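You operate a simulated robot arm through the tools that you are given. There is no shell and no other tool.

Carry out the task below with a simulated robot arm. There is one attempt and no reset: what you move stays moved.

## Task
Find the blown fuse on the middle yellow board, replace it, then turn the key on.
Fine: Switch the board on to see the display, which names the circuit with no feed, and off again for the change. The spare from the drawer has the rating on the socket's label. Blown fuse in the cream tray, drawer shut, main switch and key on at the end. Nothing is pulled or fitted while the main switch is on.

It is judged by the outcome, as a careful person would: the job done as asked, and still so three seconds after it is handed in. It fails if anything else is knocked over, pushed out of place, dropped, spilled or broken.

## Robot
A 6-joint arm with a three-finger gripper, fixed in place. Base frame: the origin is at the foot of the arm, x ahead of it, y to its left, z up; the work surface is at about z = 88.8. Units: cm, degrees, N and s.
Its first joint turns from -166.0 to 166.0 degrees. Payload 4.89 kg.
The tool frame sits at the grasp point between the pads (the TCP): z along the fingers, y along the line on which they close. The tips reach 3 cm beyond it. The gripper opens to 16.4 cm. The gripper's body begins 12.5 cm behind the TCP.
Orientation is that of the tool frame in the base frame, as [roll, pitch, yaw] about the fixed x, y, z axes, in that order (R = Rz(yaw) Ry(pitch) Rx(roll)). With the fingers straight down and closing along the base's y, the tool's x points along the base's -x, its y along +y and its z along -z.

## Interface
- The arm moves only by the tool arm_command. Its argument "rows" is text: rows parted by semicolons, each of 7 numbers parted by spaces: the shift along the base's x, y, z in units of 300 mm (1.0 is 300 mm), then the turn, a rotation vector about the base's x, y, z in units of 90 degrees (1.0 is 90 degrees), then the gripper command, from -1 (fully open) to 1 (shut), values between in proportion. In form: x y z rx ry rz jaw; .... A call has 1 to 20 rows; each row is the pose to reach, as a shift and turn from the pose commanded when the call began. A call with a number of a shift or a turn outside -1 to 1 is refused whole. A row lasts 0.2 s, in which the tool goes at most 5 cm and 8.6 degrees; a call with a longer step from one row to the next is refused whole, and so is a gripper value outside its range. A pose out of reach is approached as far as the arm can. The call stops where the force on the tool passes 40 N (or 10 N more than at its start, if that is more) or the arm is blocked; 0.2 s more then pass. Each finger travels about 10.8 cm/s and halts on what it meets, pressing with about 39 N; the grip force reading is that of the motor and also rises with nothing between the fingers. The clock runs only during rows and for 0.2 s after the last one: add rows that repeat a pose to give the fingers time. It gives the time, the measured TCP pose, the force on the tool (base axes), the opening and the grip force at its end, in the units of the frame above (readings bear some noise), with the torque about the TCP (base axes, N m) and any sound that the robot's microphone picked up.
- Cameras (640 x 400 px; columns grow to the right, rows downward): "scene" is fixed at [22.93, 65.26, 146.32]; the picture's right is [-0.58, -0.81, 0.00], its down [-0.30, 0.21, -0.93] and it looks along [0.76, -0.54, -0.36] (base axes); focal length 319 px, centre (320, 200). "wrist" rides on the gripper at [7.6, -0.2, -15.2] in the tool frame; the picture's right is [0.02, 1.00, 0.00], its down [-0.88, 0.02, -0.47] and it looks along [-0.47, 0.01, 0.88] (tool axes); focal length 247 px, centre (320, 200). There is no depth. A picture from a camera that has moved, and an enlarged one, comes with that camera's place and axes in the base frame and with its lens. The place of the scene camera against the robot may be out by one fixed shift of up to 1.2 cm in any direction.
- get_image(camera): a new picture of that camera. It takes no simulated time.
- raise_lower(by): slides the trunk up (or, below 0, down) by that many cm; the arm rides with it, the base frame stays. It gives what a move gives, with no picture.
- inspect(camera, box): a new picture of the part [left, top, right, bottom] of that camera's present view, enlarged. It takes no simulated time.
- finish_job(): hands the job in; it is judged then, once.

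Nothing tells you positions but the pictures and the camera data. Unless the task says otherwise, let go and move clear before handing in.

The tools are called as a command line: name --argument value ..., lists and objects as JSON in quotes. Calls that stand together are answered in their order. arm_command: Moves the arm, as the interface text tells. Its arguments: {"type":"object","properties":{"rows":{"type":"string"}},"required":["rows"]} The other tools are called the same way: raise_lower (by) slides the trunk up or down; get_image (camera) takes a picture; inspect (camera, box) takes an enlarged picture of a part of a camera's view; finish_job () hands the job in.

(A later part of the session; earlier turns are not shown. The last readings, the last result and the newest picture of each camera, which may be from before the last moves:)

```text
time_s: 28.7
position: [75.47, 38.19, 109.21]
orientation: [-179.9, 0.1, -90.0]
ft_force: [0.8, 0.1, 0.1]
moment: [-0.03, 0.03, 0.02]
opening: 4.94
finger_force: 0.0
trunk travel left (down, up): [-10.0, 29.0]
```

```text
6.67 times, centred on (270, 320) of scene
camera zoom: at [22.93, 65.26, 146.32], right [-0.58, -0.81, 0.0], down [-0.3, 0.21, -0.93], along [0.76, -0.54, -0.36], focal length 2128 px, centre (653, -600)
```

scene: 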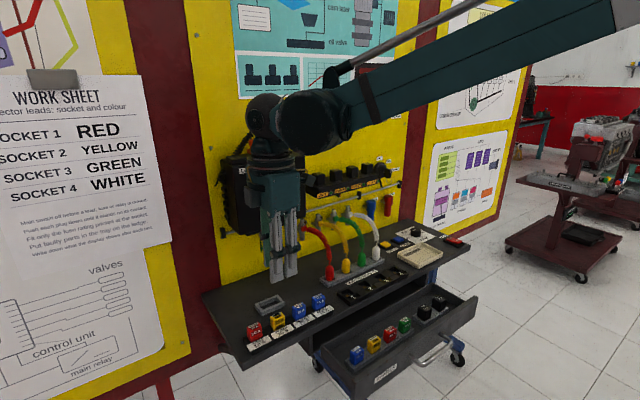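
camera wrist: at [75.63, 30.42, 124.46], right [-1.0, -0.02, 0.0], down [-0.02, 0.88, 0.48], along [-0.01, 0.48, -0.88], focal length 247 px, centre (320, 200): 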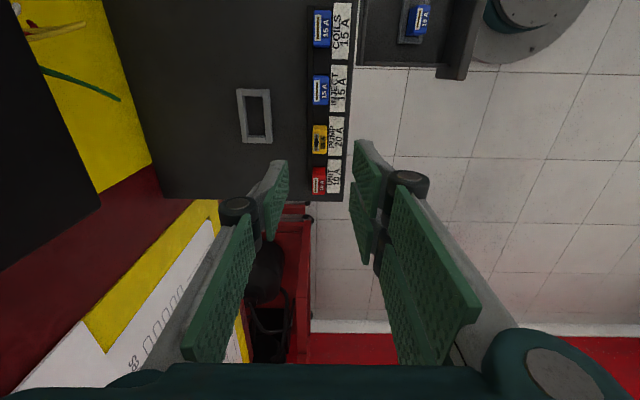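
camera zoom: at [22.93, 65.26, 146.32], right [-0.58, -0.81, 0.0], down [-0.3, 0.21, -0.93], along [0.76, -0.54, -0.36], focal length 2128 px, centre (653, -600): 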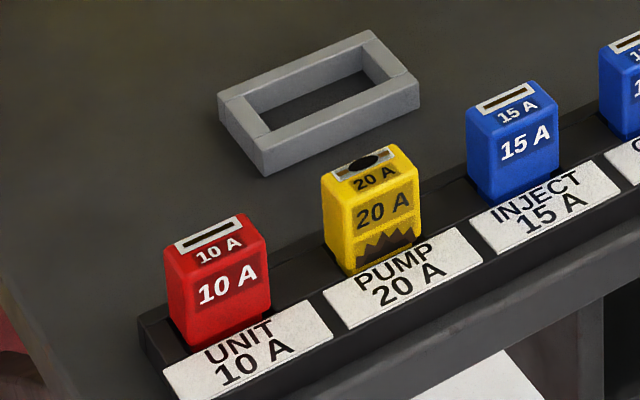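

I put the pump fuse at about (75.45, 39.05), with its top near z = 93.5. I'll descend and grip it across x.

arm_command --rows "0 0.0287 -0.1 0 0 0 0.5; 0 0.0287 -0.2 0 0 0 0.5; 0 0.0287 -0.3 0 0 0 0.5; 0 0.0287 -0.37 0 0 0 0.5; 0 0.0287 -0.41 0 0 0 0.5; 0 0.0287 -0.41 0 0 0 0.5"

get_image --camera "wrist"

inspect --camera "scene" --box '[230, 270, 330, 350]'

```text
time_s: 30.1
position: [75.47, 39.04, 96.94]
orientation: [-179.9, 0.2, -89.9]
ft_force: [0.6, 0.5, 0.5]
moment: [0.03, 0.04, -0.01]
opening: 4.11
finger_force: 0.1
trunk travel left (down, up): [-10.0, 29.0]
```

```text
taken
camera wrist: at [75.62, 31.24, 112.2], right [-1.0, -0.02, 0.0], down [-0.02, 0.88, 0.48], along [-0.01, 0.48, -0.88], focal length 247 px, centre (320, 200)
```

wrist: 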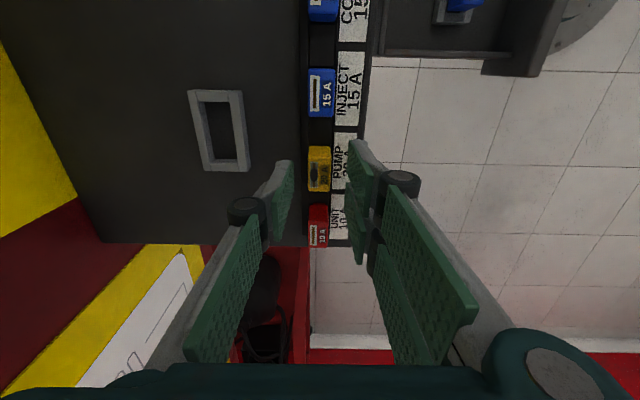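

```text
5.00 times, centred on (280, 310) of scene
camera zoom: at [22.93, 65.26, 146.32], right [-0.58, -0.81, 0.0], down [-0.3, 0.21, -0.93], along [0.76, -0.54, -0.36], focal length 1596 px, centre (520, -350)
```

zoom: 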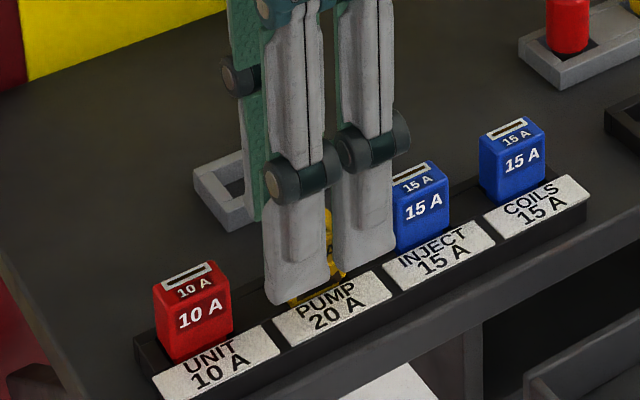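

arm_command --rows "0 -0.003 -0.03 0 0 0 0.5; 0 -0.005 -0.06 0 0 0 0.5; 0 -0.005 -0.08 0 0 0 0.5; 0 -0.005 -0.098 0 0 0 0.5; 0 -0.005 -0.098 0 0 0 0.5"

get_image --camera "wrist"

inspect --camera "scene" --box '[230, 270, 330, 350]'

```text
time_s: 31.1
position: [75.25, 38.82, 94.31]
orientation: [-179.9, 0.3, -90.0]
ft_force: [-3.5, -0.4, 33.7]
moment: [-0.32, 0.96, -0.04]
opening: 4.3
finger_force: 1.0
trunk travel left (down, up): [-10.0, 29.0]
stopped in row 5: the force on the tool passed its limit at 42 N (the readings are from after the stop); the commanded pose is now the measured one
```

```text
taken
camera wrist: at [75.47, 31.09, 109.58], right [-1.0, -0.02, 0.0], down [-0.02, 0.88, 0.48], along [-0.01, 0.48, -0.88], focal length 247 px, centre (320, 200)
```

wrist: 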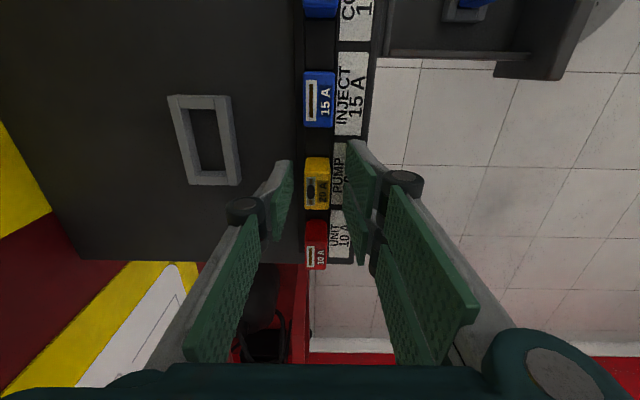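

```text
5.00 times, centred on (280, 310) of scene
camera zoom: at [22.93, 65.26, 146.32], right [-0.58, -0.81, 0.0], down [-0.3, 0.21, -0.93], along [0.76, -0.54, -0.36], focal length 1596 px, centre (520, -350)
```

zoom: 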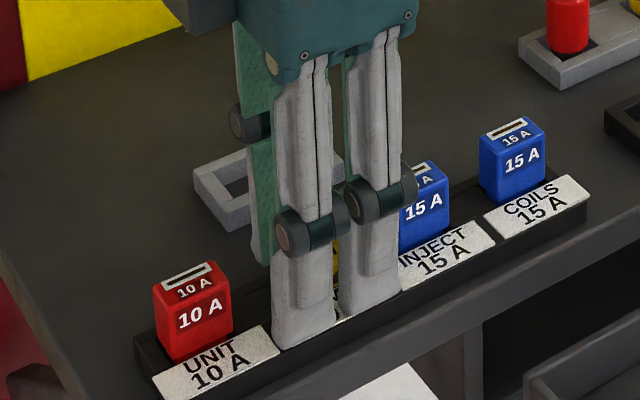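

The front fingertips touched the label strip. I'll rise about 0.6 cm, recentre and close on the fuse.

arm_command --rows "0.005 0 0.012 0 0 0 0.5; 0.0067 0.004 0.02 0 0 0 0.5; 0.0067 0.004 0.02 0 0 0 0.6; 0.0067 0.004 0.02 0 0 0 0.8; 0.0067 0.004 0.02 0 0 0 1; 0.0067 0.004 0.02 0 0 0 1; 0.0067 0.004 0.02 0 0 0 1"

inspect --camera "wrist" --box '[230, 100, 410, 280]'

inspect --camera "scene" --box '[230, 270, 330, 350]'

```text
time_s: 32.8
position: [75.49, 38.95, 94.7]
orientation: [179.9, 0.3, -90.0]
ft_force: [0.6, 0.8, -0.1]
moment: [0.01, 0.02, 0.01]
opening: 1.65
finger_force: 38.9
trunk travel left (down, up): [-10.0, 29.0]
```

```text
2.22 times, centred on (320, 190) of wrist
camera zoom: at [75.78, 31.25, 109.97], right [-1.0, -0.02, 0.0], down [-0.02, 0.88, 0.48], along [-0.01, 0.48, -0.88], focal length 549 px, centre (320, 222)
```

zoom: 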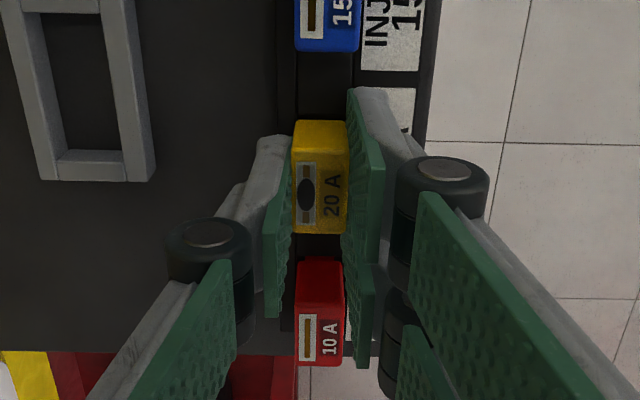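

```text
5.00 times, centred on (280, 310) of scene
camera zoom: at [22.93, 65.26, 146.32], right [-0.58, -0.81, 0.0], down [-0.3, 0.21, -0.93], along [0.76, -0.54, -0.36], focal length 1596 px, centre (520, -350)
```

zoom: 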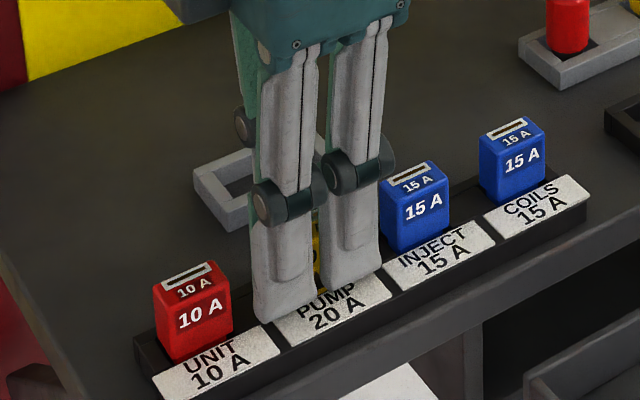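

The blown fuse is gripped, so I'll pull it straight up.

arm_command --rows "0 0 0.01 0 0 0 1; 0 0 0.02 0 0 0 1; 0 0 0.03 0 0 0 1; 0 0 0.05 0 0 0 1; 0 0 0.08 0 0 0 1; 0 0 0.13 0 0 0 1; 0 0 0.2 0 0 0 1; 0 0 0.3 0 0 0 1; 0 0 0.4 0 0 0 1; 0 0 0.4 0 0 0 1"

get_image --camera "wrist"

get_image --camera "scene"

inspect --camera "scene" --box '[230, 230, 350, 350]'

```text
time_s: 35.0
position: [75.52, 38.95, 106.64]
orientation: [-180.0, 0.3, -90.0]
ft_force: [-0.5, 0.3, -0.2]
moment: [0.01, -0.05, 0.01]
opening: 1.64
finger_force: 38.9
trunk travel left (down, up): [-10.0, 29.0]
```

```text
taken
camera wrist: at [75.79, 31.26, 121.99], right [-1.0, -0.02, 0.0], down [-0.02, 0.88, 0.48], along [-0.01, 0.48, -0.88], focal length 247 px, centre (320, 200)
```

wrist: 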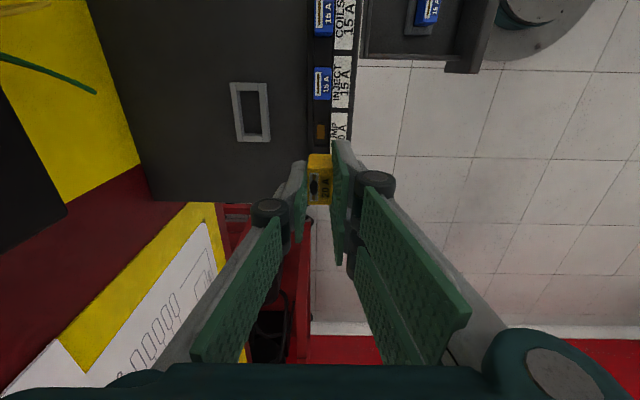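

```text
taken
```

scene: 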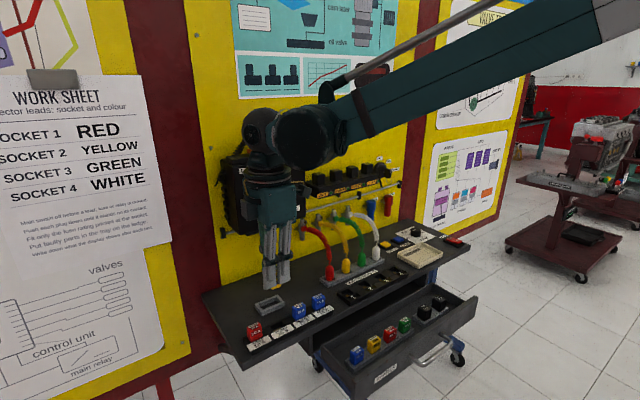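

```text
3.33 times, centred on (290, 290) of scene
camera zoom: at [22.93, 65.26, 146.32], right [-0.58, -0.81, 0.0], down [-0.3, 0.21, -0.93], along [0.76, -0.54, -0.36], focal length 1064 px, centre (420, -100)
```

zoom: 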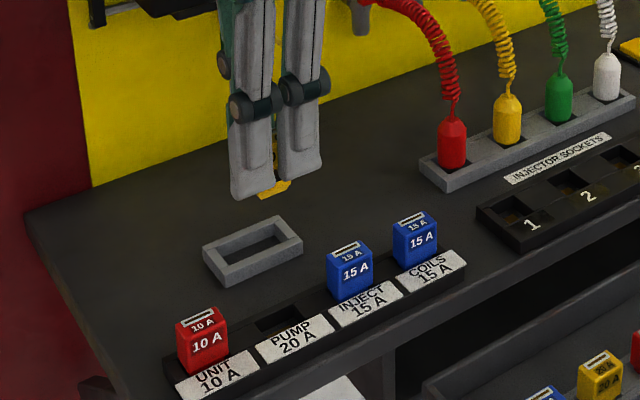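

The blown fuse is out and held. Next I'll carry it high over the ledge to the cream tray.

arm_command --rows "0 0 0.1 0 0 0 1; 0 -0.05 0.18 0 0 0 1; 0 -0.17 0.18 0 0 0 1; 0 -0.3 0.18 0 0 0 1; 0 -0.43 0.18 0 0 0 1; 0 -0.56 0.18 0 0 0 1; 0 -0.69 0.18 0 0 0 1; 0 -0.82 0.18 0 0 0 1; 0 -0.95 0.18 0 0 0 1"

arm_command --rows "0 -0.12 0 0 0 0 1; 0 -0.25 0 0 0 0 1; 0.01 -0.38 0 0 0 0 1; 0.02 -0.51 0 0 0 0 1; 0.03 -0.64 0 0 0 0 1; 0.04 -0.76 0 0 0 0 1; 0.05 -0.87 0 0 0 0 1; 0.05 -0.87 0 0 0 0 1"

get_image --camera "wrist"

get_image --camera "scene"

```text
time_s: 37.0
position: [75.61, 10.54, 112.09]
orientation: [-180.0, 0.2, -90.1]
ft_force: [0.3, 0.1, -0.2]
moment: [-0.23, 0.0, -0.02]
opening: 1.64
finger_force: 39.3
trunk travel left (down, up): [-10.0, 29.0]
```

```text
time_s: 38.8
position: [77.07, -15.68, 112.11]
orientation: [180.0, 0.3, -90.0]
ft_force: [1.0, 0.5, 0.7]
moment: [-0.02, 0.0, 0.0]
opening: 1.68
finger_force: 38.8
trunk travel left (down, up): [-10.0, 29.0]
```

```text
taken
camera wrist: at [77.32, -23.39, 127.32], right [-1.0, -0.02, 0.0], down [-0.02, 0.88, 0.48], along [-0.01, 0.48, -0.88], focal length 247 px, centre (320, 200)
```

wrist: 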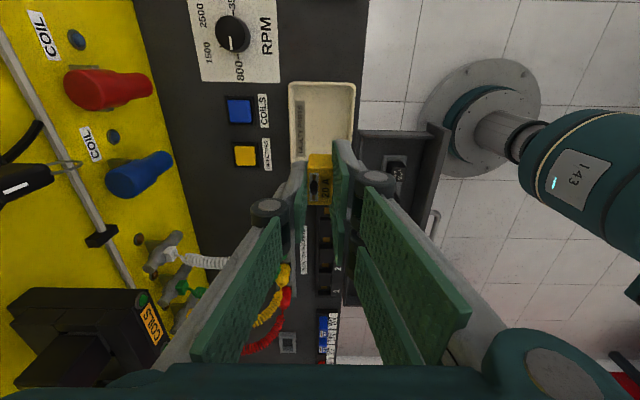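

```text
taken
```

scene: 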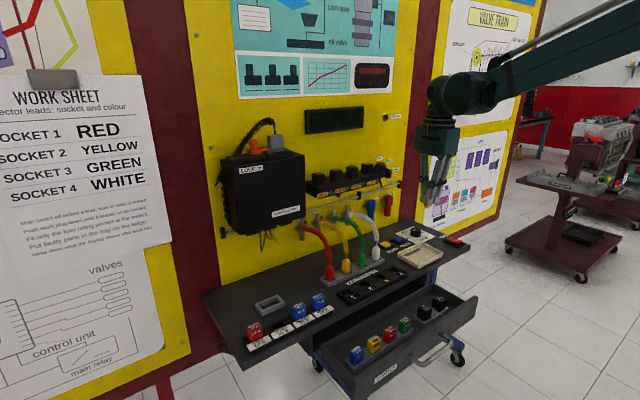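

The tray is directly below. I'll lower the fuse into it.

arm_command --rows "0 0.01 -0.12 0 0 0 1; 0 0.01 -0.25 0 0 0 1; 0 0.01 -0.38 0 0 0 1; 0 0.01 -0.48 0 0 0 1; 0 0.01 -0.54 0 0 0 1; 0 0.01 -0.57 0 0 0 1; 0 0.01 -0.57 0 0 0 1"

get_image --camera "wrist"

inspect --camera "scene" --box '[380, 200, 480, 280]'

```text
time_s: 40.4
position: [77.03, -15.25, 94.91]
orientation: [-179.9, 0.1, -90.0]
ft_force: [1.7, -0.4, 17.1]
moment: [-0.09, -0.08, 0.0]
opening: 1.67
finger_force: 38.2
trunk travel left (down, up): [-10.0, 29.0]
```

```text
taken
camera wrist: at [77.29, -23.04, 110.32], right [-1.0, -0.02, 0.0], down [-0.02, 0.88, 0.48], along [-0.01, 0.48, -0.88], focal length 247 px, centre (320, 200)
```

wrist: 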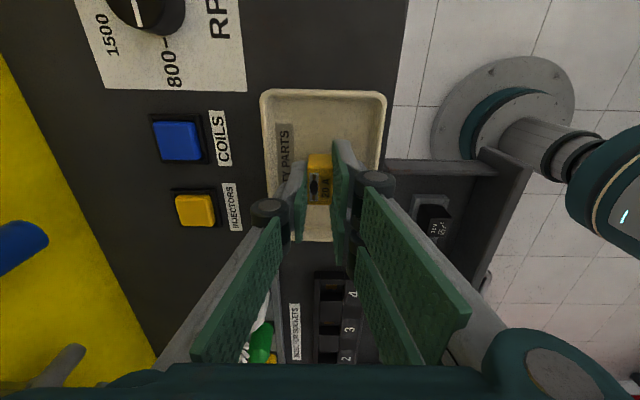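

```text
5.00 times, centred on (430, 240) of scene
camera zoom: at [22.93, 65.26, 146.32], right [-0.58, -0.81, 0.0], down [-0.3, 0.21, -0.93], along [0.76, -0.54, -0.36], focal length 1596 px, centre (-230, 0)
```

zoom: 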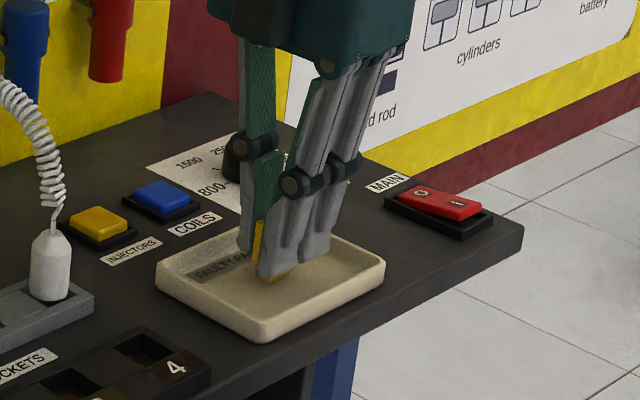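

The fuse is resting on the tray floor. I'll let go and rise.

arm_command --rows "0 0 0 0 0 0 0.75; 0 0 0 0 0 0 0.6; 0 0 0 0 0 0 0.6; 0 0 0.04 0 0 0 0.6; 0 0 0.1 0 0 0 0.6; 0 0 0.2 0 0 0 0.6; 0 0 0.35 0 0 0 0.5; 0 0 0.5 0 0 0 0.5; 0 0 0.62 0 0 0 0.5"

get_image --camera "wrist"

inspect --camera "scene" --box '[380, 200, 480, 280]'

```text
time_s: 42.4
position: [77.13, -15.41, 113.54]
orientation: [180.0, 0.3, -90.0]
ft_force: [0.5, -0.1, -0.6]
moment: [0.01, 0.08, 0.03]
opening: 4.13
finger_force: 0.2
trunk travel left (down, up): [-10.0, 29.0]
```

```text
taken
camera wrist: at [77.37, -23.1, 128.86], right [-1.0, -0.02, 0.0], down [-0.02, 0.88, 0.48], along [-0.01, 0.48, -0.88], focal length 247 px, centre (320, 200)
```

wrist: 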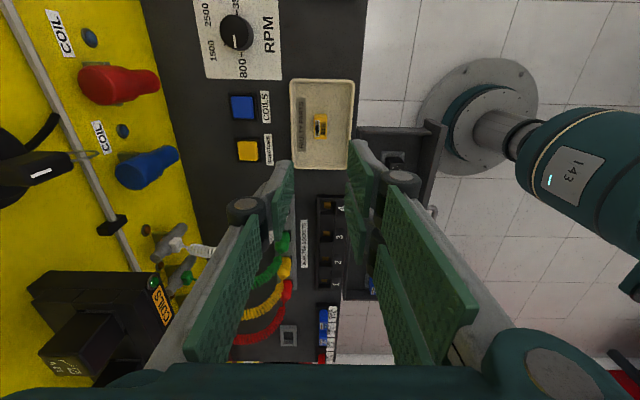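

```text
5.00 times, centred on (430, 240) of scene
camera zoom: at [22.93, 65.26, 146.32], right [-0.58, -0.81, 0.0], down [-0.3, 0.21, -0.93], along [0.76, -0.54, -0.36], focal length 1596 px, centre (-230, 0)
```

zoom: 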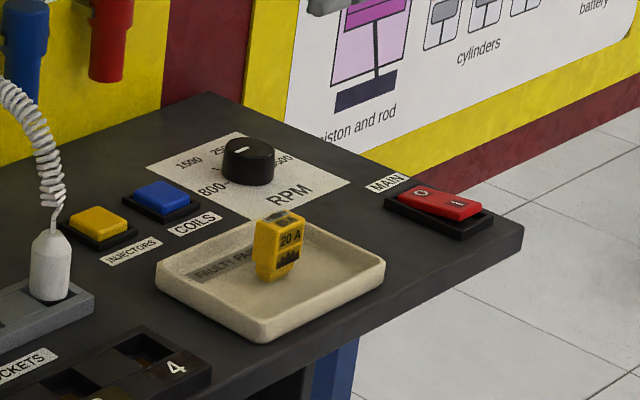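

The blown fuse stands in the cream tray. Next I'll move over the spare yellow 20A fuse in the drawer.

arm_command --rows "-0.06 0.11 0 0 0 0 0.5; -0.12 0.22 0 0 0 0 0.5; -0.18 0.34 0 0 0 0 0.5; -0.24 0.45 0 0 0 0 0.5; -0.3 0.57 0 0 0 0 0.5; -0.36 0.69 0 0 0 0 0.5; -0.42 0.8 -0.05 0 0 0 0.5; -0.48 0.92 -0.1 0 0 0 0.5; -0.48 1 -0.15 0 0 0 0.5; -0.48 1 -0.15 0 0 0 0.5"

get_image --camera "wrist"

inspect --camera "wrist" --box '[270, 110, 370, 220]'

```text
time_s: 44.5
position: [62.57, 14.7, 109.09]
orientation: [180.0, 0.3, -90.0]
ft_force: [0.0, -0.2, 0.0]
moment: [0.03, 0.0, 0.0]
opening: 4.09
finger_force: 0.2
trunk travel left (down, up): [-10.0, 29.0]
```

```text
taken
camera wrist: at [62.81, 6.97, 124.44], right [-1.0, -0.02, 0.0], down [-0.02, 0.88, 0.48], along [-0.01, 0.48, -0.88], focal length 247 px, centre (320, 200)
```

wrist: 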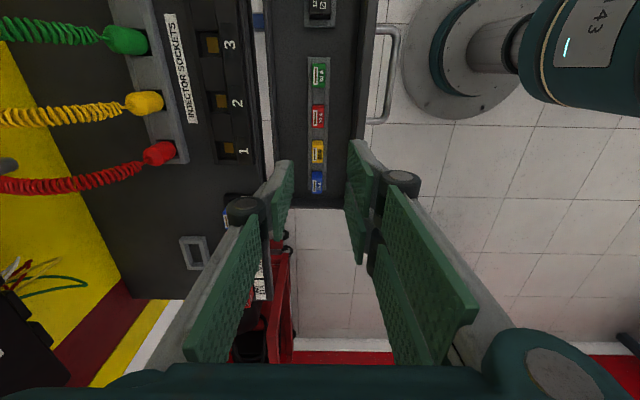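

```text
3.64 times, centred on (320, 165) of wrist
camera zoom: at [62.81, 6.97, 124.44], right [-1.0, -0.02, 0.0], down [-0.02, 0.88, 0.48], along [-0.01, 0.48, -0.88], focal length 898 px, centre (320, 327)
```

zoom: 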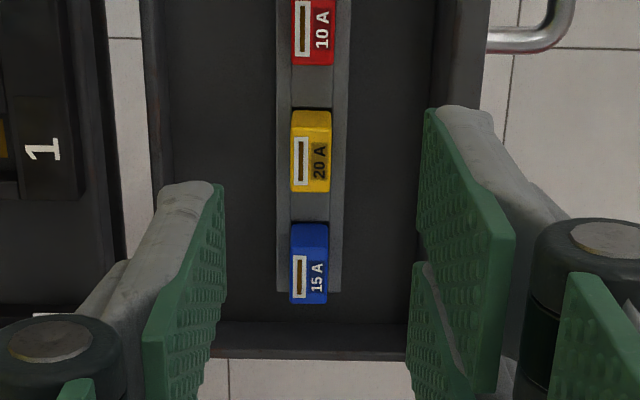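

arm_command --rows "0.0127 0.1 -0.05 0 0 0 0.5; 0.0127 0.17 -0.15 0 0 0 0.5; 0.0127 0.17 -0.28 0 0 0 0.5; 0.0127 0.17 -0.4 0 0 0 0.5; 0.0127 0.17 -0.5 0 0 0 0.5; 0.0127 0.17 -0.6 0 0 0 0.5; 0.0127 0.17 -0.66 0 0 0 0.5; 0.0127 0.17 -0.66 0 0 0 0.5"

get_image --camera "wrist"

inspect --camera "wrist" --box '[270, 110, 370, 220]'

inspect --camera "scene" --box '[320, 290, 440, 380]'

```text
time_s: 46.4
position: [63.11, 19.76, 89.31]
orientation: [180.0, 0.3, -90.0]
ft_force: [-0.4, 0.2, 0.0]
moment: [0.02, 0.0, -0.01]
opening: 4.1
finger_force: 0.1
trunk travel left (down, up): [-10.0, 29.0]
```

```text
taken
camera wrist: at [63.22, 12.04, 104.59], right [-1.0, -0.02, 0.0], down [-0.02, 0.88, 0.48], along [-0.01, 0.48, -0.88], focal length 247 px, centre (320, 200)
```

wrist: 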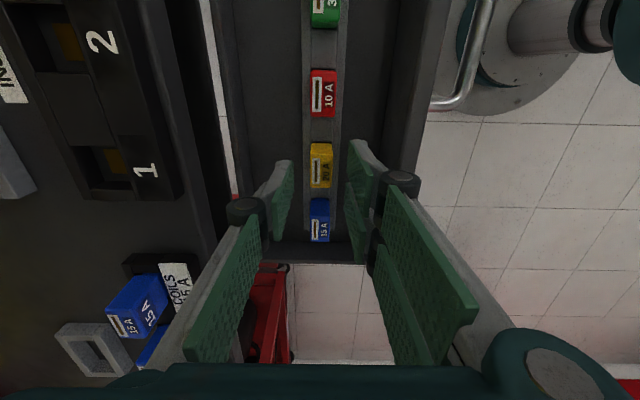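

```text
3.64 times, centred on (320, 165) of wrist
camera zoom: at [63.22, 12.04, 104.59], right [-1.0, -0.02, 0.0], down [-0.02, 0.88, 0.48], along [-0.01, 0.48, -0.88], focal length 898 px, centre (320, 327)
```

zoom: 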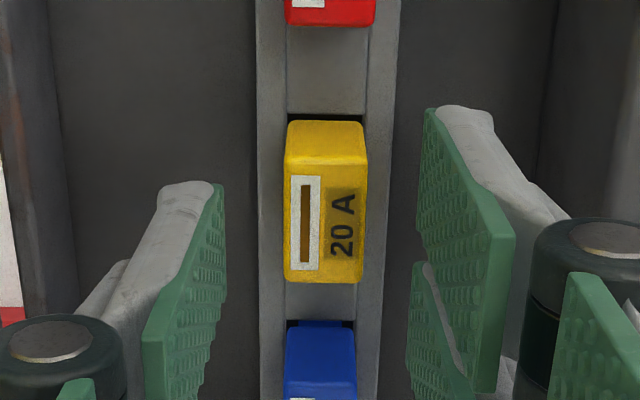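

```text
4.44 times, centred on (380, 335) of scene
camera zoom: at [22.93, 65.26, 146.32], right [-0.58, -0.81, 0.0], down [-0.3, 0.21, -0.93], along [0.76, -0.54, -0.36], focal length 1419 px, centre (53, -400)
```

zoom: 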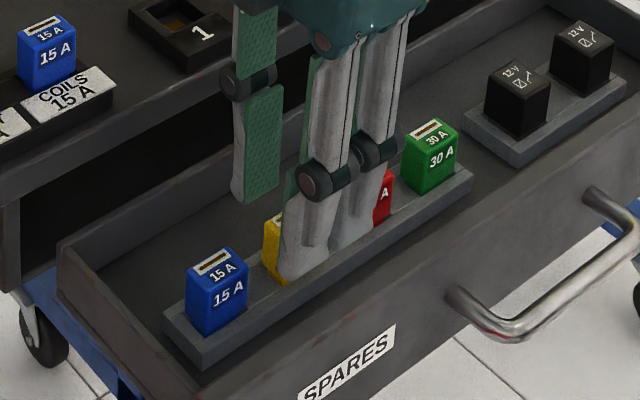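

arm_command --rows "-0.0043 0.0035 -0.03 0 0 0 0.5; -0.0043 0.0035 -0.06 0 0 0 0.5; -0.0043 0.0035 -0.08 0 0 0 0.5; -0.0043 0.0035 -0.097 0 0 0 0.5; -0.0043 0.0035 -0.097 0 0 0 0.6; -0.0043 0.0035 -0.097 0 0 0 0.8; -0.0043 0.0035 -0.097 0 0 0 1; -0.0043 0.0035 -0.097 0 0 0 1; -0.0043 0.0035 -0.097 0 0 0 1"

inspect --camera "wrist" --box '[230, 100, 410, 280]'

inspect --camera "scene" --box '[320, 290, 440, 380]'

```text
time_s: 48.4
position: [62.92, 19.75, 86.39]
orientation: [-179.9, 0.4, -90.1]
ft_force: [0.6, -0.9, -0.2]
moment: [0.02, 0.0, 0.01]
opening: 1.66
finger_force: 39.2
trunk travel left (down, up): [-10.0, 29.0]
```

```text
2.22 times, centred on (320, 190) of wrist
camera zoom: at [63.14, 12.14, 101.68], right [-1.0, -0.02, 0.0], down [-0.02, 0.88, 0.48], along [-0.01, 0.48, -0.88], focal length 549 px, centre (320, 222)
```

zoom: 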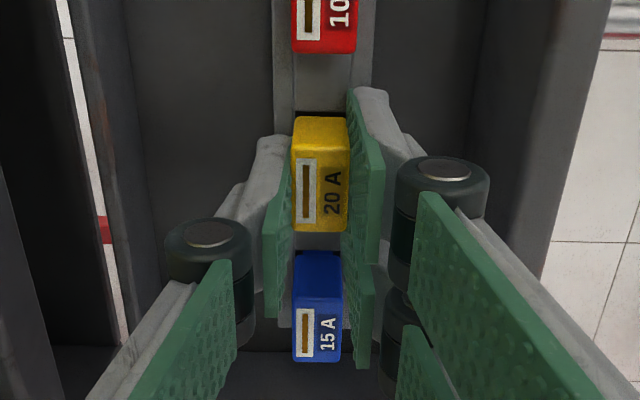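

```text
4.44 times, centred on (380, 335) of scene
camera zoom: at [22.93, 65.26, 146.32], right [-0.58, -0.81, 0.0], down [-0.3, 0.21, -0.93], along [0.76, -0.54, -0.36], focal length 1419 px, centre (53, -400)
```

zoom: 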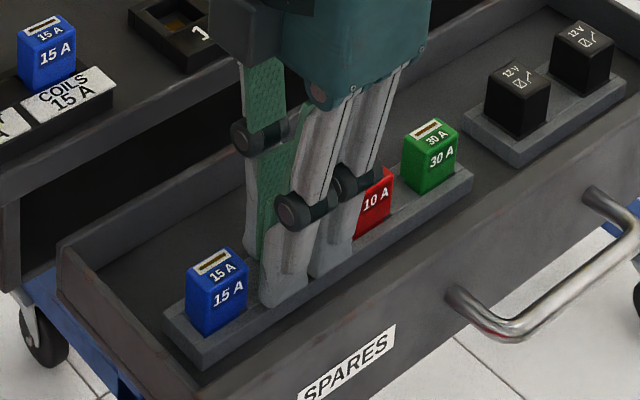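

The spare is gripped the same way as the blown one was. I'll lift it and carry it to the pump socket.

arm_command --rows "0 0 0.01 0 0 0 1; 0 0 0.02 0 0 0 1; 0 0 0.04 0 0 0 1; 0 0 0.08 0 0 0 1; 0 0 0.15 0 0 0 1; 0 0 0.28 0 0 0 1; 0 0 0.42 0 0 0 1; 0 0 0.56 0 0 0 1; 0 0 0.7 0 0 0 1; 0 0 0.7 0 0 0 1"

arm_command --rows "0.06 0.1 0 0 0 0 1; 0.12 0.2 0 0 0 0 1; 0.2 0.3 0 0 0 0 1; 0.28 0.4 0 0 0 0 1; 0.36 0.5 0 0 0 0 1; 0.419 0.6 0 0 0 0 1; 0.419 0.6 0 0 0 0 1; 0.419 0.6 0 0 0 0 1"

get_image --camera "wrist"

inspect --camera "wrist" --box '[270, 100, 370, 210]'

inspect --camera "scene" --box '[230, 240, 350, 350]'

```text
time_s: 50.5
position: [62.98, 19.89, 107.48]
orientation: [-179.9, 0.3, -90.0]
ft_force: [0.0, 0.2, -1.0]
moment: [0.0, 0.04, 0.02]
opening: 1.65
finger_force: 38.6
trunk travel left (down, up): [-10.0, 29.0]
```

```text
time_s: 52.4
position: [75.63, 37.88, 107.4]
orientation: [180.0, 0.3, -89.9]
ft_force: [0.9, -0.3, -0.8]
moment: [-0.06, 0.05, 0.02]
opening: 1.66
finger_force: 38.8
trunk travel left (down, up): [-10.0, 29.0]
```

```text
taken
camera wrist: at [75.75, 30.22, 122.62], right [-1.0, -0.02, 0.0], down [-0.02, 0.88, 0.48], along [-0.01, 0.48, -0.88], focal length 247 px, centre (320, 200)
```

wrist: 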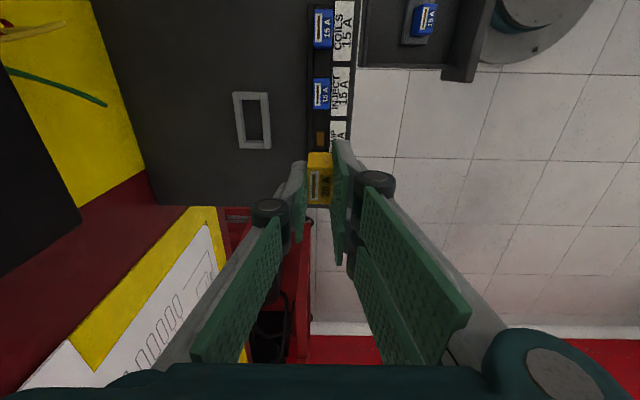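

```text
3.64 times, centred on (320, 155) of wrist
camera zoom: at [75.75, 30.22, 122.62], right [-1.0, -0.02, 0.0], down [-0.02, 0.88, 0.48], along [-0.01, 0.48, -0.88], focal length 898 px, centre (320, 364)
```

zoom: 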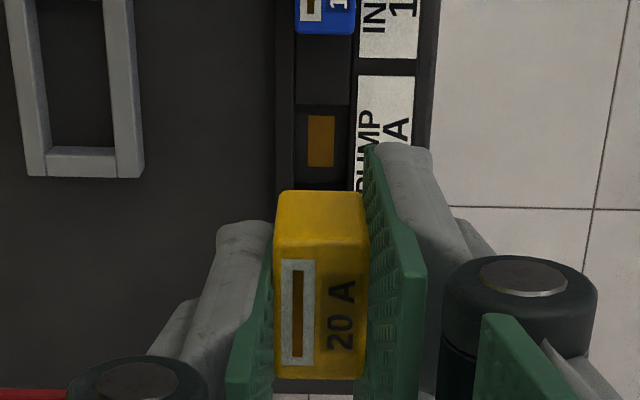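

```text
3.64 times, centred on (290, 295) of scene
camera zoom: at [22.93, 65.26, 146.32], right [-0.58, -0.81, 0.0], down [-0.3, 0.21, -0.93], along [0.76, -0.54, -0.36], focal length 1161 px, centre (429, -146)
```

zoom: 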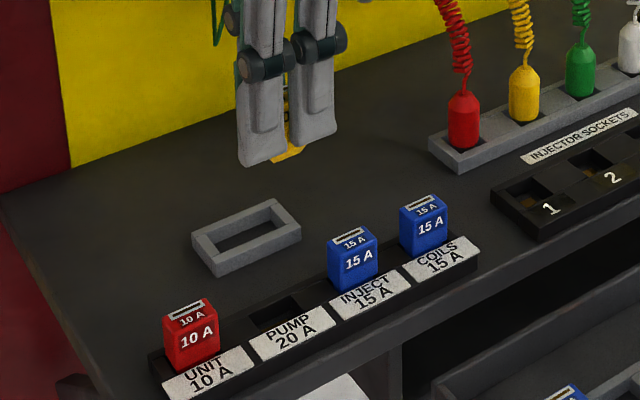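

arm_command --rows "-0.004 0.035 -0.08 0 0 0 1; -0.004 0.035 -0.16 0 0 0 1; -0.004 0.035 -0.22 0 0 0 1; -0.004 0.035 -0.26 0 0 0 1; -0.004 0.035 -0.26 0 0 0 1"

inspect --camera "wrist" --box '[230, 100, 410, 280]'

inspect --camera "scene" --box '[230, 270, 330, 350]'

```text
time_s: 53.5
position: [75.25, 38.95, 99.46]
orientation: [-179.9, 0.3, -90.0]
ft_force: [-0.1, -1.1, -0.4]
moment: [-0.03, -0.01, -0.01]
opening: 1.66
finger_force: 39.0
trunk travel left (down, up): [-10.0, 29.0]
```

```text
2.22 times, centred on (320, 190) of wrist
camera zoom: at [75.58, 31.25, 114.8], right [-1.0, -0.02, 0.0], down [-0.02, 0.88, 0.48], along [-0.01, 0.48, -0.88], focal length 549 px, centre (320, 222)
```

zoom: 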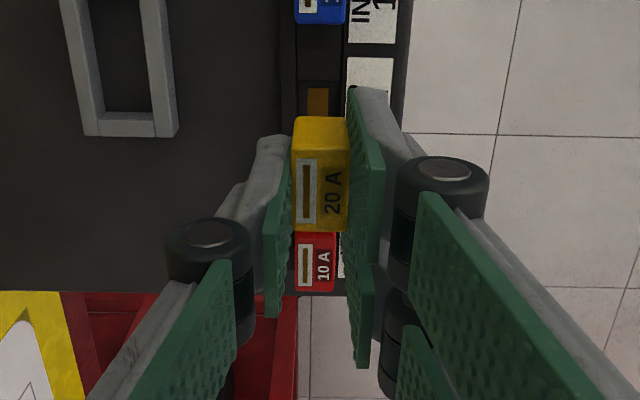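

```text
5.00 times, centred on (280, 310) of scene
camera zoom: at [22.93, 65.26, 146.32], right [-0.58, -0.81, 0.0], down [-0.3, 0.21, -0.93], along [0.76, -0.54, -0.36], focal length 1596 px, centre (520, -350)
```

zoom: 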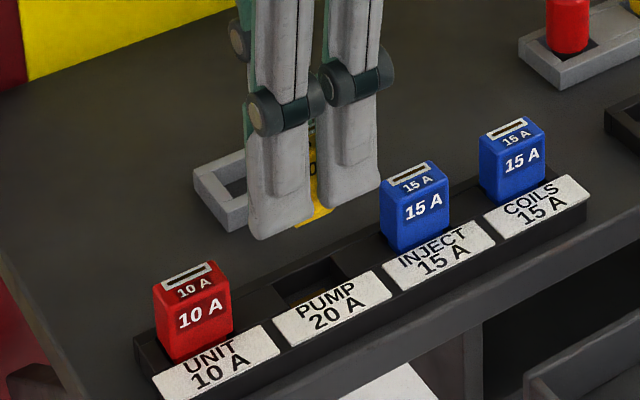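

arm_command --rows "0.005 0 -0.02 0 0 0 1; 0.005 0 -0.04 0 0 0 1; 0.005 0 -0.04 0 0 0 1; 0.005 0 -0.04 0 0 0 1"

inspect --camera "wrist" --box '[280, 100, 370, 280]'

inspect --camera "scene" --box '[255, 295, 305, 335]'

```text
time_s: 54.5
position: [75.62, 38.93, 98.31]
orientation: [179.9, 0.3, -90.0]
ft_force: [-0.5, -0.7, -0.5]
moment: [-0.01, 0.0, 0.0]
opening: 1.66
finger_force: 38.5
trunk travel left (down, up): [-10.0, 29.0]
```

```text
2.22 times, centred on (325, 190) of wrist
camera zoom: at [75.73, 31.21, 113.62], right [-1.0, -0.02, 0.0], down [-0.02, 0.88, 0.48], along [-0.01, 0.48, -0.88], focal length 549 px, centre (309, 222)
```

zoom: 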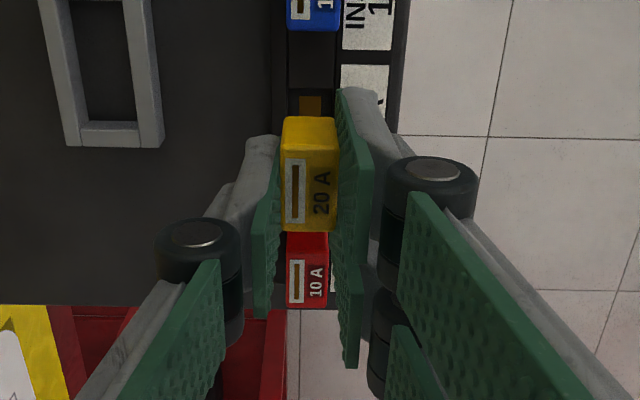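

```text
10.00 times, centred on (280, 315) of scene
camera zoom: at [22.93, 65.26, 146.32], right [-0.58, -0.81, 0.0], down [-0.3, 0.21, -0.93], along [0.76, -0.54, -0.36], focal length 3193 px, centre (720, -950)
```

zoom: 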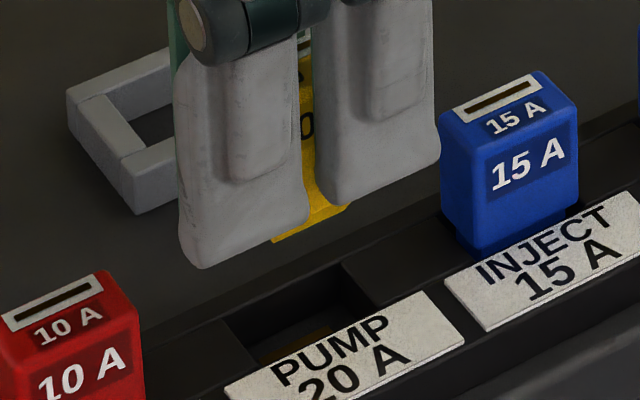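

arm_command --rows "-0.001 0 -0.03 0 0 0 1; -0.001 0 -0.05 0 0 0 1; -0.001 0 -0.065 0 0 0 1; -0.001 0 -0.08 0 0 0 1; -0.001 0 -0.09 0 0 0 1; -0.001 0 -0.1 0 0 0 1; -0.001 0 -0.11 0 0 0 1; -0.001 0 -0.118 0 0 0 1"

inspect --camera "wrist" --box '[230, 100, 410, 280]'

inspect --camera "scene" --box '[255, 295, 305, 335]'

```text
time_s: 56.4
position: [75.47, 39.01, 94.77]
orientation: [180.0, 0.2, -90.0]
ft_force: [-0.9, -0.2, 0.2]
moment: [0.01, 0.0, -0.04]
opening: 1.63
finger_force: 39.2
trunk travel left (down, up): [-10.0, 29.0]
```

```text
2.22 times, centred on (320, 190) of wrist
camera zoom: at [75.72, 31.19, 110.09], right [-1.0, -0.02, 0.0], down [-0.02, 0.88, 0.48], along [-0.01, 0.48, -0.88], focal length 549 px, centre (320, 222)
```

zoom: 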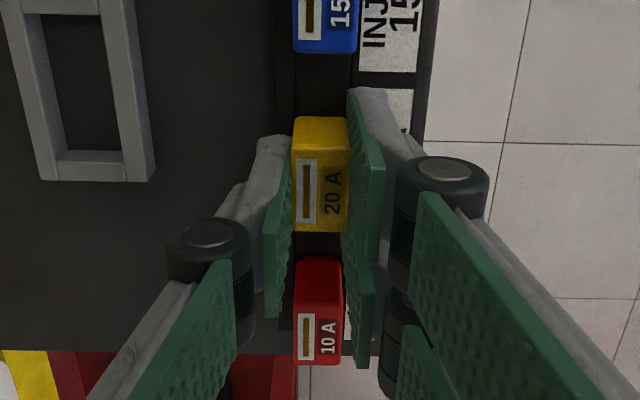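

```text
10.00 times, centred on (280, 315) of scene
camera zoom: at [22.93, 65.26, 146.32], right [-0.58, -0.81, 0.0], down [-0.3, 0.21, -0.93], along [0.76, -0.54, -0.36], focal length 3193 px, centre (720, -950)
```

zoom: 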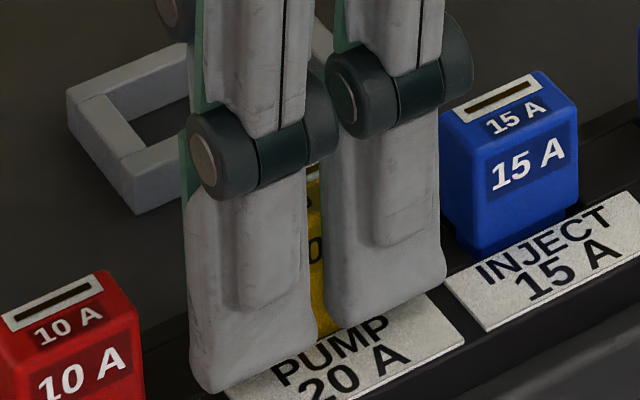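

It slid in freely. I'll press down gently until it stands on its contact.

arm_command --rows "0 0 -0.004 0 0 0 1; 0 0 -0.008 0 0 0 1; 0 0 -0.011 0 0 0 1; 0 0 -0.014 0 0 0 1; 0 0 -0.017 0 0 0 1"

inspect --camera "wrist" --box '[230, 100, 410, 280]'

```text
time_s: 57.5
position: [75.53, 38.86, 94.52]
orientation: [-180.0, 0.3, -90.0]
ft_force: [3.2, 0.9, 20.7]
moment: [-0.08, -0.09, 0.02]
opening: 1.65
finger_force: 38.8
trunk travel left (down, up): [-10.0, 29.0]
```

```text
2.22 times, centred on (320, 190) of wrist
camera zoom: at [75.65, 31.17, 109.7], right [-1.0, -0.02, 0.0], down [-0.02, 0.88, 0.48], along [-0.01, 0.48, -0.88], focal length 549 px, centre (320, 222)
```

zoom: 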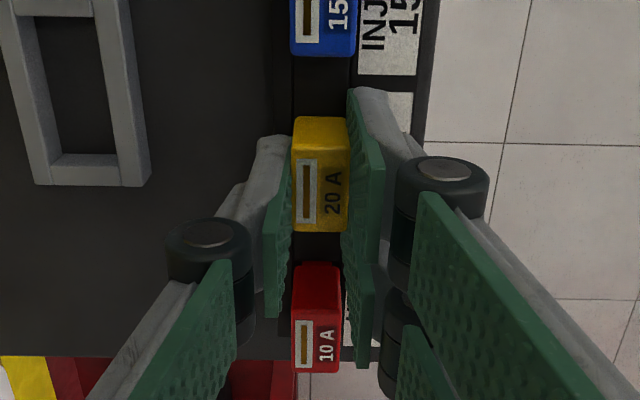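

The fuse is seated, with a 20 N central contact force. I'll release and rise.

arm_command --rows "0 0 0.005 0 0 0 0.85; 0 0 0.01 0 0 0 0.7; 0 0 0.012 0 0 0 0.6; 0 0 0.02 0 0 0 0.6; 0 0 0.06 0 0 0 0.6; 0 0 0.15 0 0 0 0.6; 0 0 0.3 0 0 0 0.6; 0 0 0.42 0 0 0 0.6; 0 0 0.42 0 0 0 0.6"

inspect --camera "wrist" --box '[270, 80, 370, 210]'

inspect --camera "scene" --box '[240, 285, 340, 350]'

```text
time_s: 59.5
position: [75.37, 38.83, 106.93]
orientation: [179.9, 0.3, -90.0]
ft_force: [0.1, 0.0, -0.1]
moment: [0.03, -0.05, -0.04]
opening: 3.26
finger_force: 0.0
trunk travel left (down, up): [-10.0, 29.0]
```

```text
3.08 times, centred on (320, 145) of wrist
camera zoom: at [75.65, 31.19, 122.21], right [-1.0, -0.02, 0.0], down [-0.02, 0.88, 0.48], along [-0.01, 0.48, -0.88], focal length 760 px, centre (320, 369)
```

zoom: 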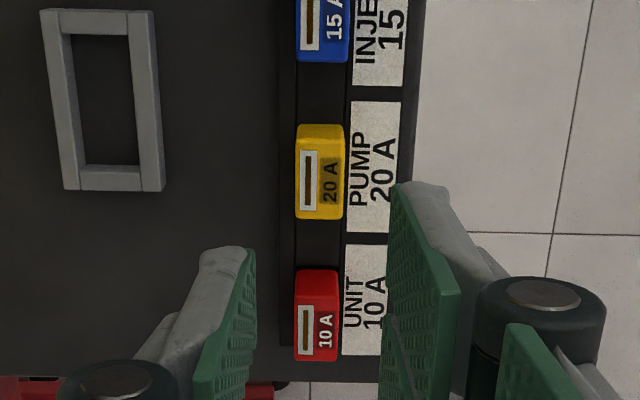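

```text
6.15 times, centred on (290, 318) of scene
camera zoom: at [22.93, 65.26, 146.32], right [-0.58, -0.81, 0.0], down [-0.3, 0.21, -0.93], along [0.76, -0.54, -0.36], focal length 1965 px, centre (505, -523)
```

zoom: 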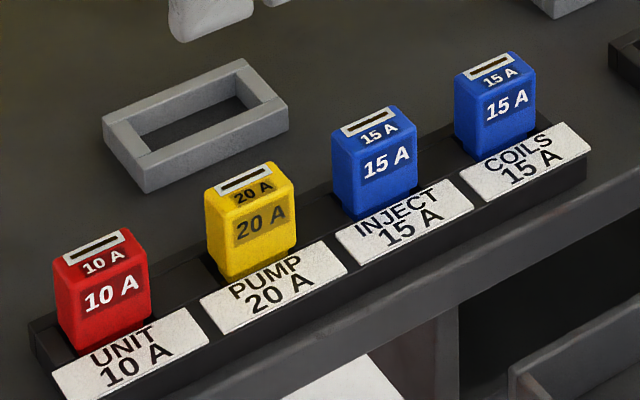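

The 20A spare is seated level with its neighbours. Next I'll shut the drawer, regripping its handle at (52.2, 8.4).

arm_command --rows "-0.09 -0.11 0 0 0 0 0.6; -0.18 -0.22 0 0 0 0 0.6; -0.27 -0.33 0 0 0 0 0.6; -0.36 -0.44 0 0 0 0 0.6; -0.45 -0.56 0 0 0 0 0.6; -0.54 -0.68 0 0 0 0 0.65; -0.63 -0.8 0 0 0 0 0.65; -0.72 -0.92 -0.02 0 0 0 0.65; -0.772 -1 -0.1 0 0 0 0.65; -0.772 -1 -0.25 0 0 0 0.65; -0.772 -1 -0.38 0 0 0 0.65; -0.772 -1 -0.38 0 0 0 0.65"

get_image --camera "wrist"

get_image --camera "scene"

```text
time_s: 62.1
position: [52.34, 9.09, 95.46]
orientation: [180.0, 0.3, -90.0]
ft_force: [0.0, -0.2, -0.2]
moment: [-0.03, -0.04, 0.04]
opening: 2.86
finger_force: 0.0
trunk travel left (down, up): [-10.0, 29.0]
```

```text
taken
camera wrist: at [52.58, 1.34, 110.7], right [-1.0, -0.02, 0.0], down [-0.02, 0.88, 0.48], along [-0.01, 0.48, -0.88], focal length 247 px, centre (320, 200)
```

wrist: 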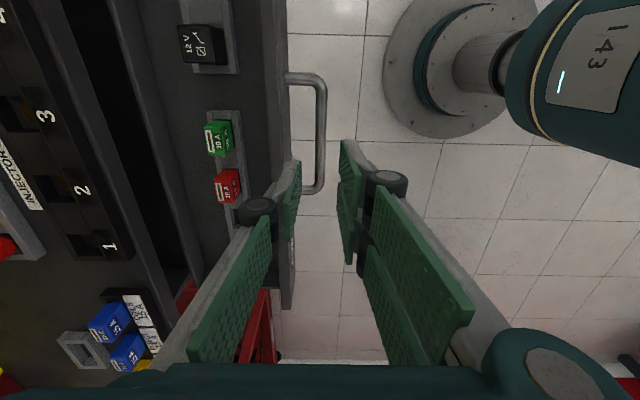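

```text
taken
```

scene: 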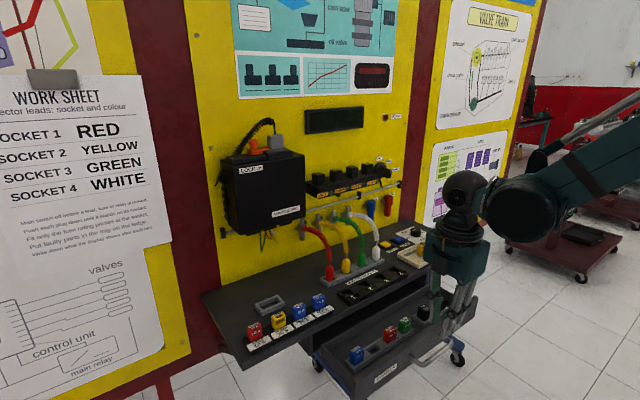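

arm_command --rows "-0.003 -0.01 -0.1 0 0 0 0.68; -0.003 -0.02 -0.2 0 0 0 0.68; -0.003 -0.02 -0.28 0 0 0 0.68; -0.003 -0.02 -0.33 0 0 0 0.68; -0.003 -0.02 -0.37 0 0 0 0.68; -0.003 -0.02 -0.4 0 0 0 0.68; -0.003 -0.02 -0.42 0 0 0 0.68; -0.003 -0.02 -0.42 0 0 0 0.85; -0.003 -0.02 -0.42 0 0 0 1; -0.003 -0.02 -0.42 0 0 0 1; -0.003 -0.02 -0.42 0 0 0 1"

get_image --camera "wrist"

```text
time_s: 64.5
position: [52.24, 8.33, 82.96]
orientation: [180.0, 0.3, -90.0]
ft_force: [0.3, -0.9, -2.9]
moment: [-0.08, 0.0, 1.32]
opening: 0.99
finger_force: 45.0
trunk travel left (down, up): [-10.0, 29.0]
```

```text
taken
camera wrist: at [52.47, 0.63, 98.21], right [-1.0, -0.02, 0.0], down [-0.02, 0.88, 0.48], along [-0.01, 0.48, -0.88], focal length 247 px, centre (320, 200)
```

wrist: 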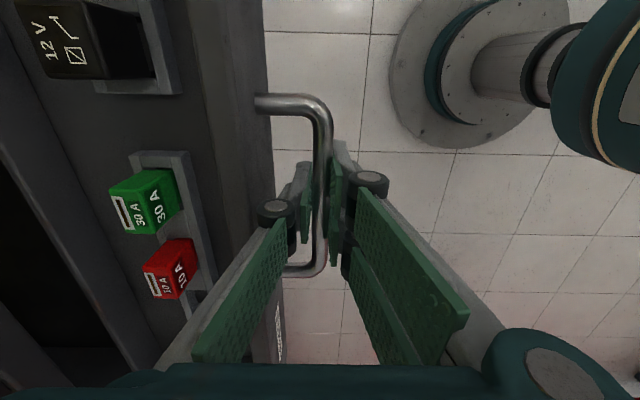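

arm_command --rows "0.02 0 0 0 0 0 1; 0.05 0 0 0 0 0 1; 0.09 0 0 0 0 0 1; 0.13 0 0 0 0 0 1; 0.17 0 0 0 0 0 1; 0.21 0 0 0 0 0 1; 0.25 0 0 0 0 0 1; 0.29 0 0 0 0 0 1; 0.33 0 0 0 0 0 1; 0.37 0 0 0 0 0 1; 0.41 0 0 0 0 0 1; 0.44 0 0 0 0 0 1; 0.46 0 0 0 0 0 1; 0.475 0 0 0 0 0 1; 0.485 0 0 0 0 0 1; 0.49 0 0 0 0 0 1; 0.495 0 0 0 0 0 1; 0.5 0 0 0 0 0 1"

get_image --camera "wrist"

get_image --camera "scene"

```text
time_s: 68.3
position: [67.2, 8.32, 82.83]
orientation: [-180.0, 0.2, -90.0]
ft_force: [-7.9, 10.4, -4.1]
moment: [-0.24, -0.03, 1.34]
opening: 1.0
finger_force: 44.9
trunk travel left (down, up): [-10.0, 29.0]
```

```text
taken
camera wrist: at [67.39, 0.62, 98.21], right [-1.0, -0.02, 0.0], down [-0.02, 0.88, 0.48], along [-0.01, 0.48, -0.88], focal length 247 px, centre (320, 200)
```

wrist: 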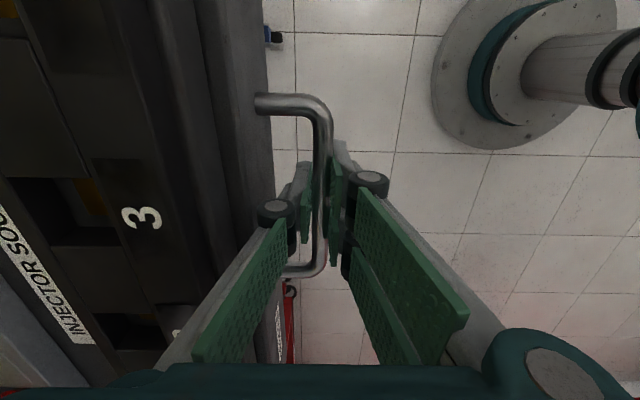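

```text
taken
```

scene: 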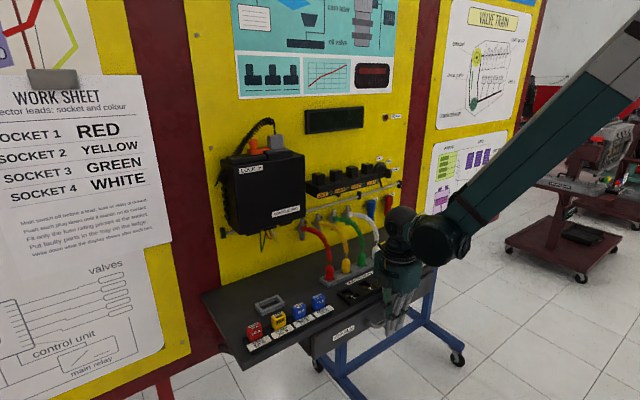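

arm_command --rows "0.005 0 0 0 0 0 1; 0.01 0 0 0 0 0 1; 0.015 0 0 0 0 0 1; 0.02 0 0 0 0 0 1; 0.025 0 0 0 0 0 1"

get_image --camera "wrist"

```text
time_s: 68.9
position: [67.24, 8.38, 83.02]
orientation: [179.9, 0.3, -89.8]
ft_force: [-9.5, 3.6, 1.8]
moment: [-0.48, -0.08, 1.3]
opening: 1.0
finger_force: 44.7
trunk travel left (down, up): [-10.0, 29.0]
stopped in row 2: the force on the tool passed its limit at 44 N (the readings are from after the stop); the commanded pose is now the measured one
```

```text
taken
camera wrist: at [67.44, 0.62, 98.21], right [-1.0, -0.02, 0.0], down [-0.02, 0.88, 0.48], along [-0.01, 0.48, -0.88], focal length 247 px, centre (320, 200)
```

wrist: 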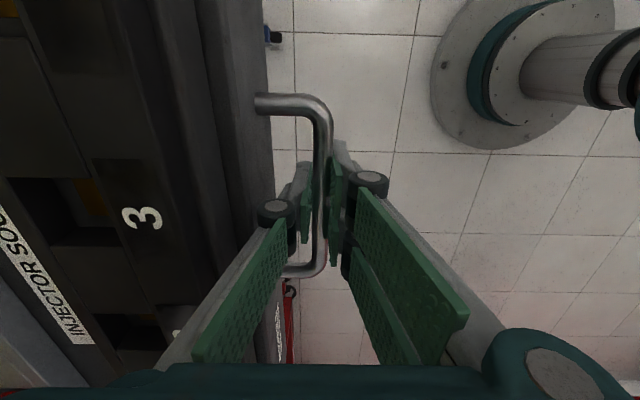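

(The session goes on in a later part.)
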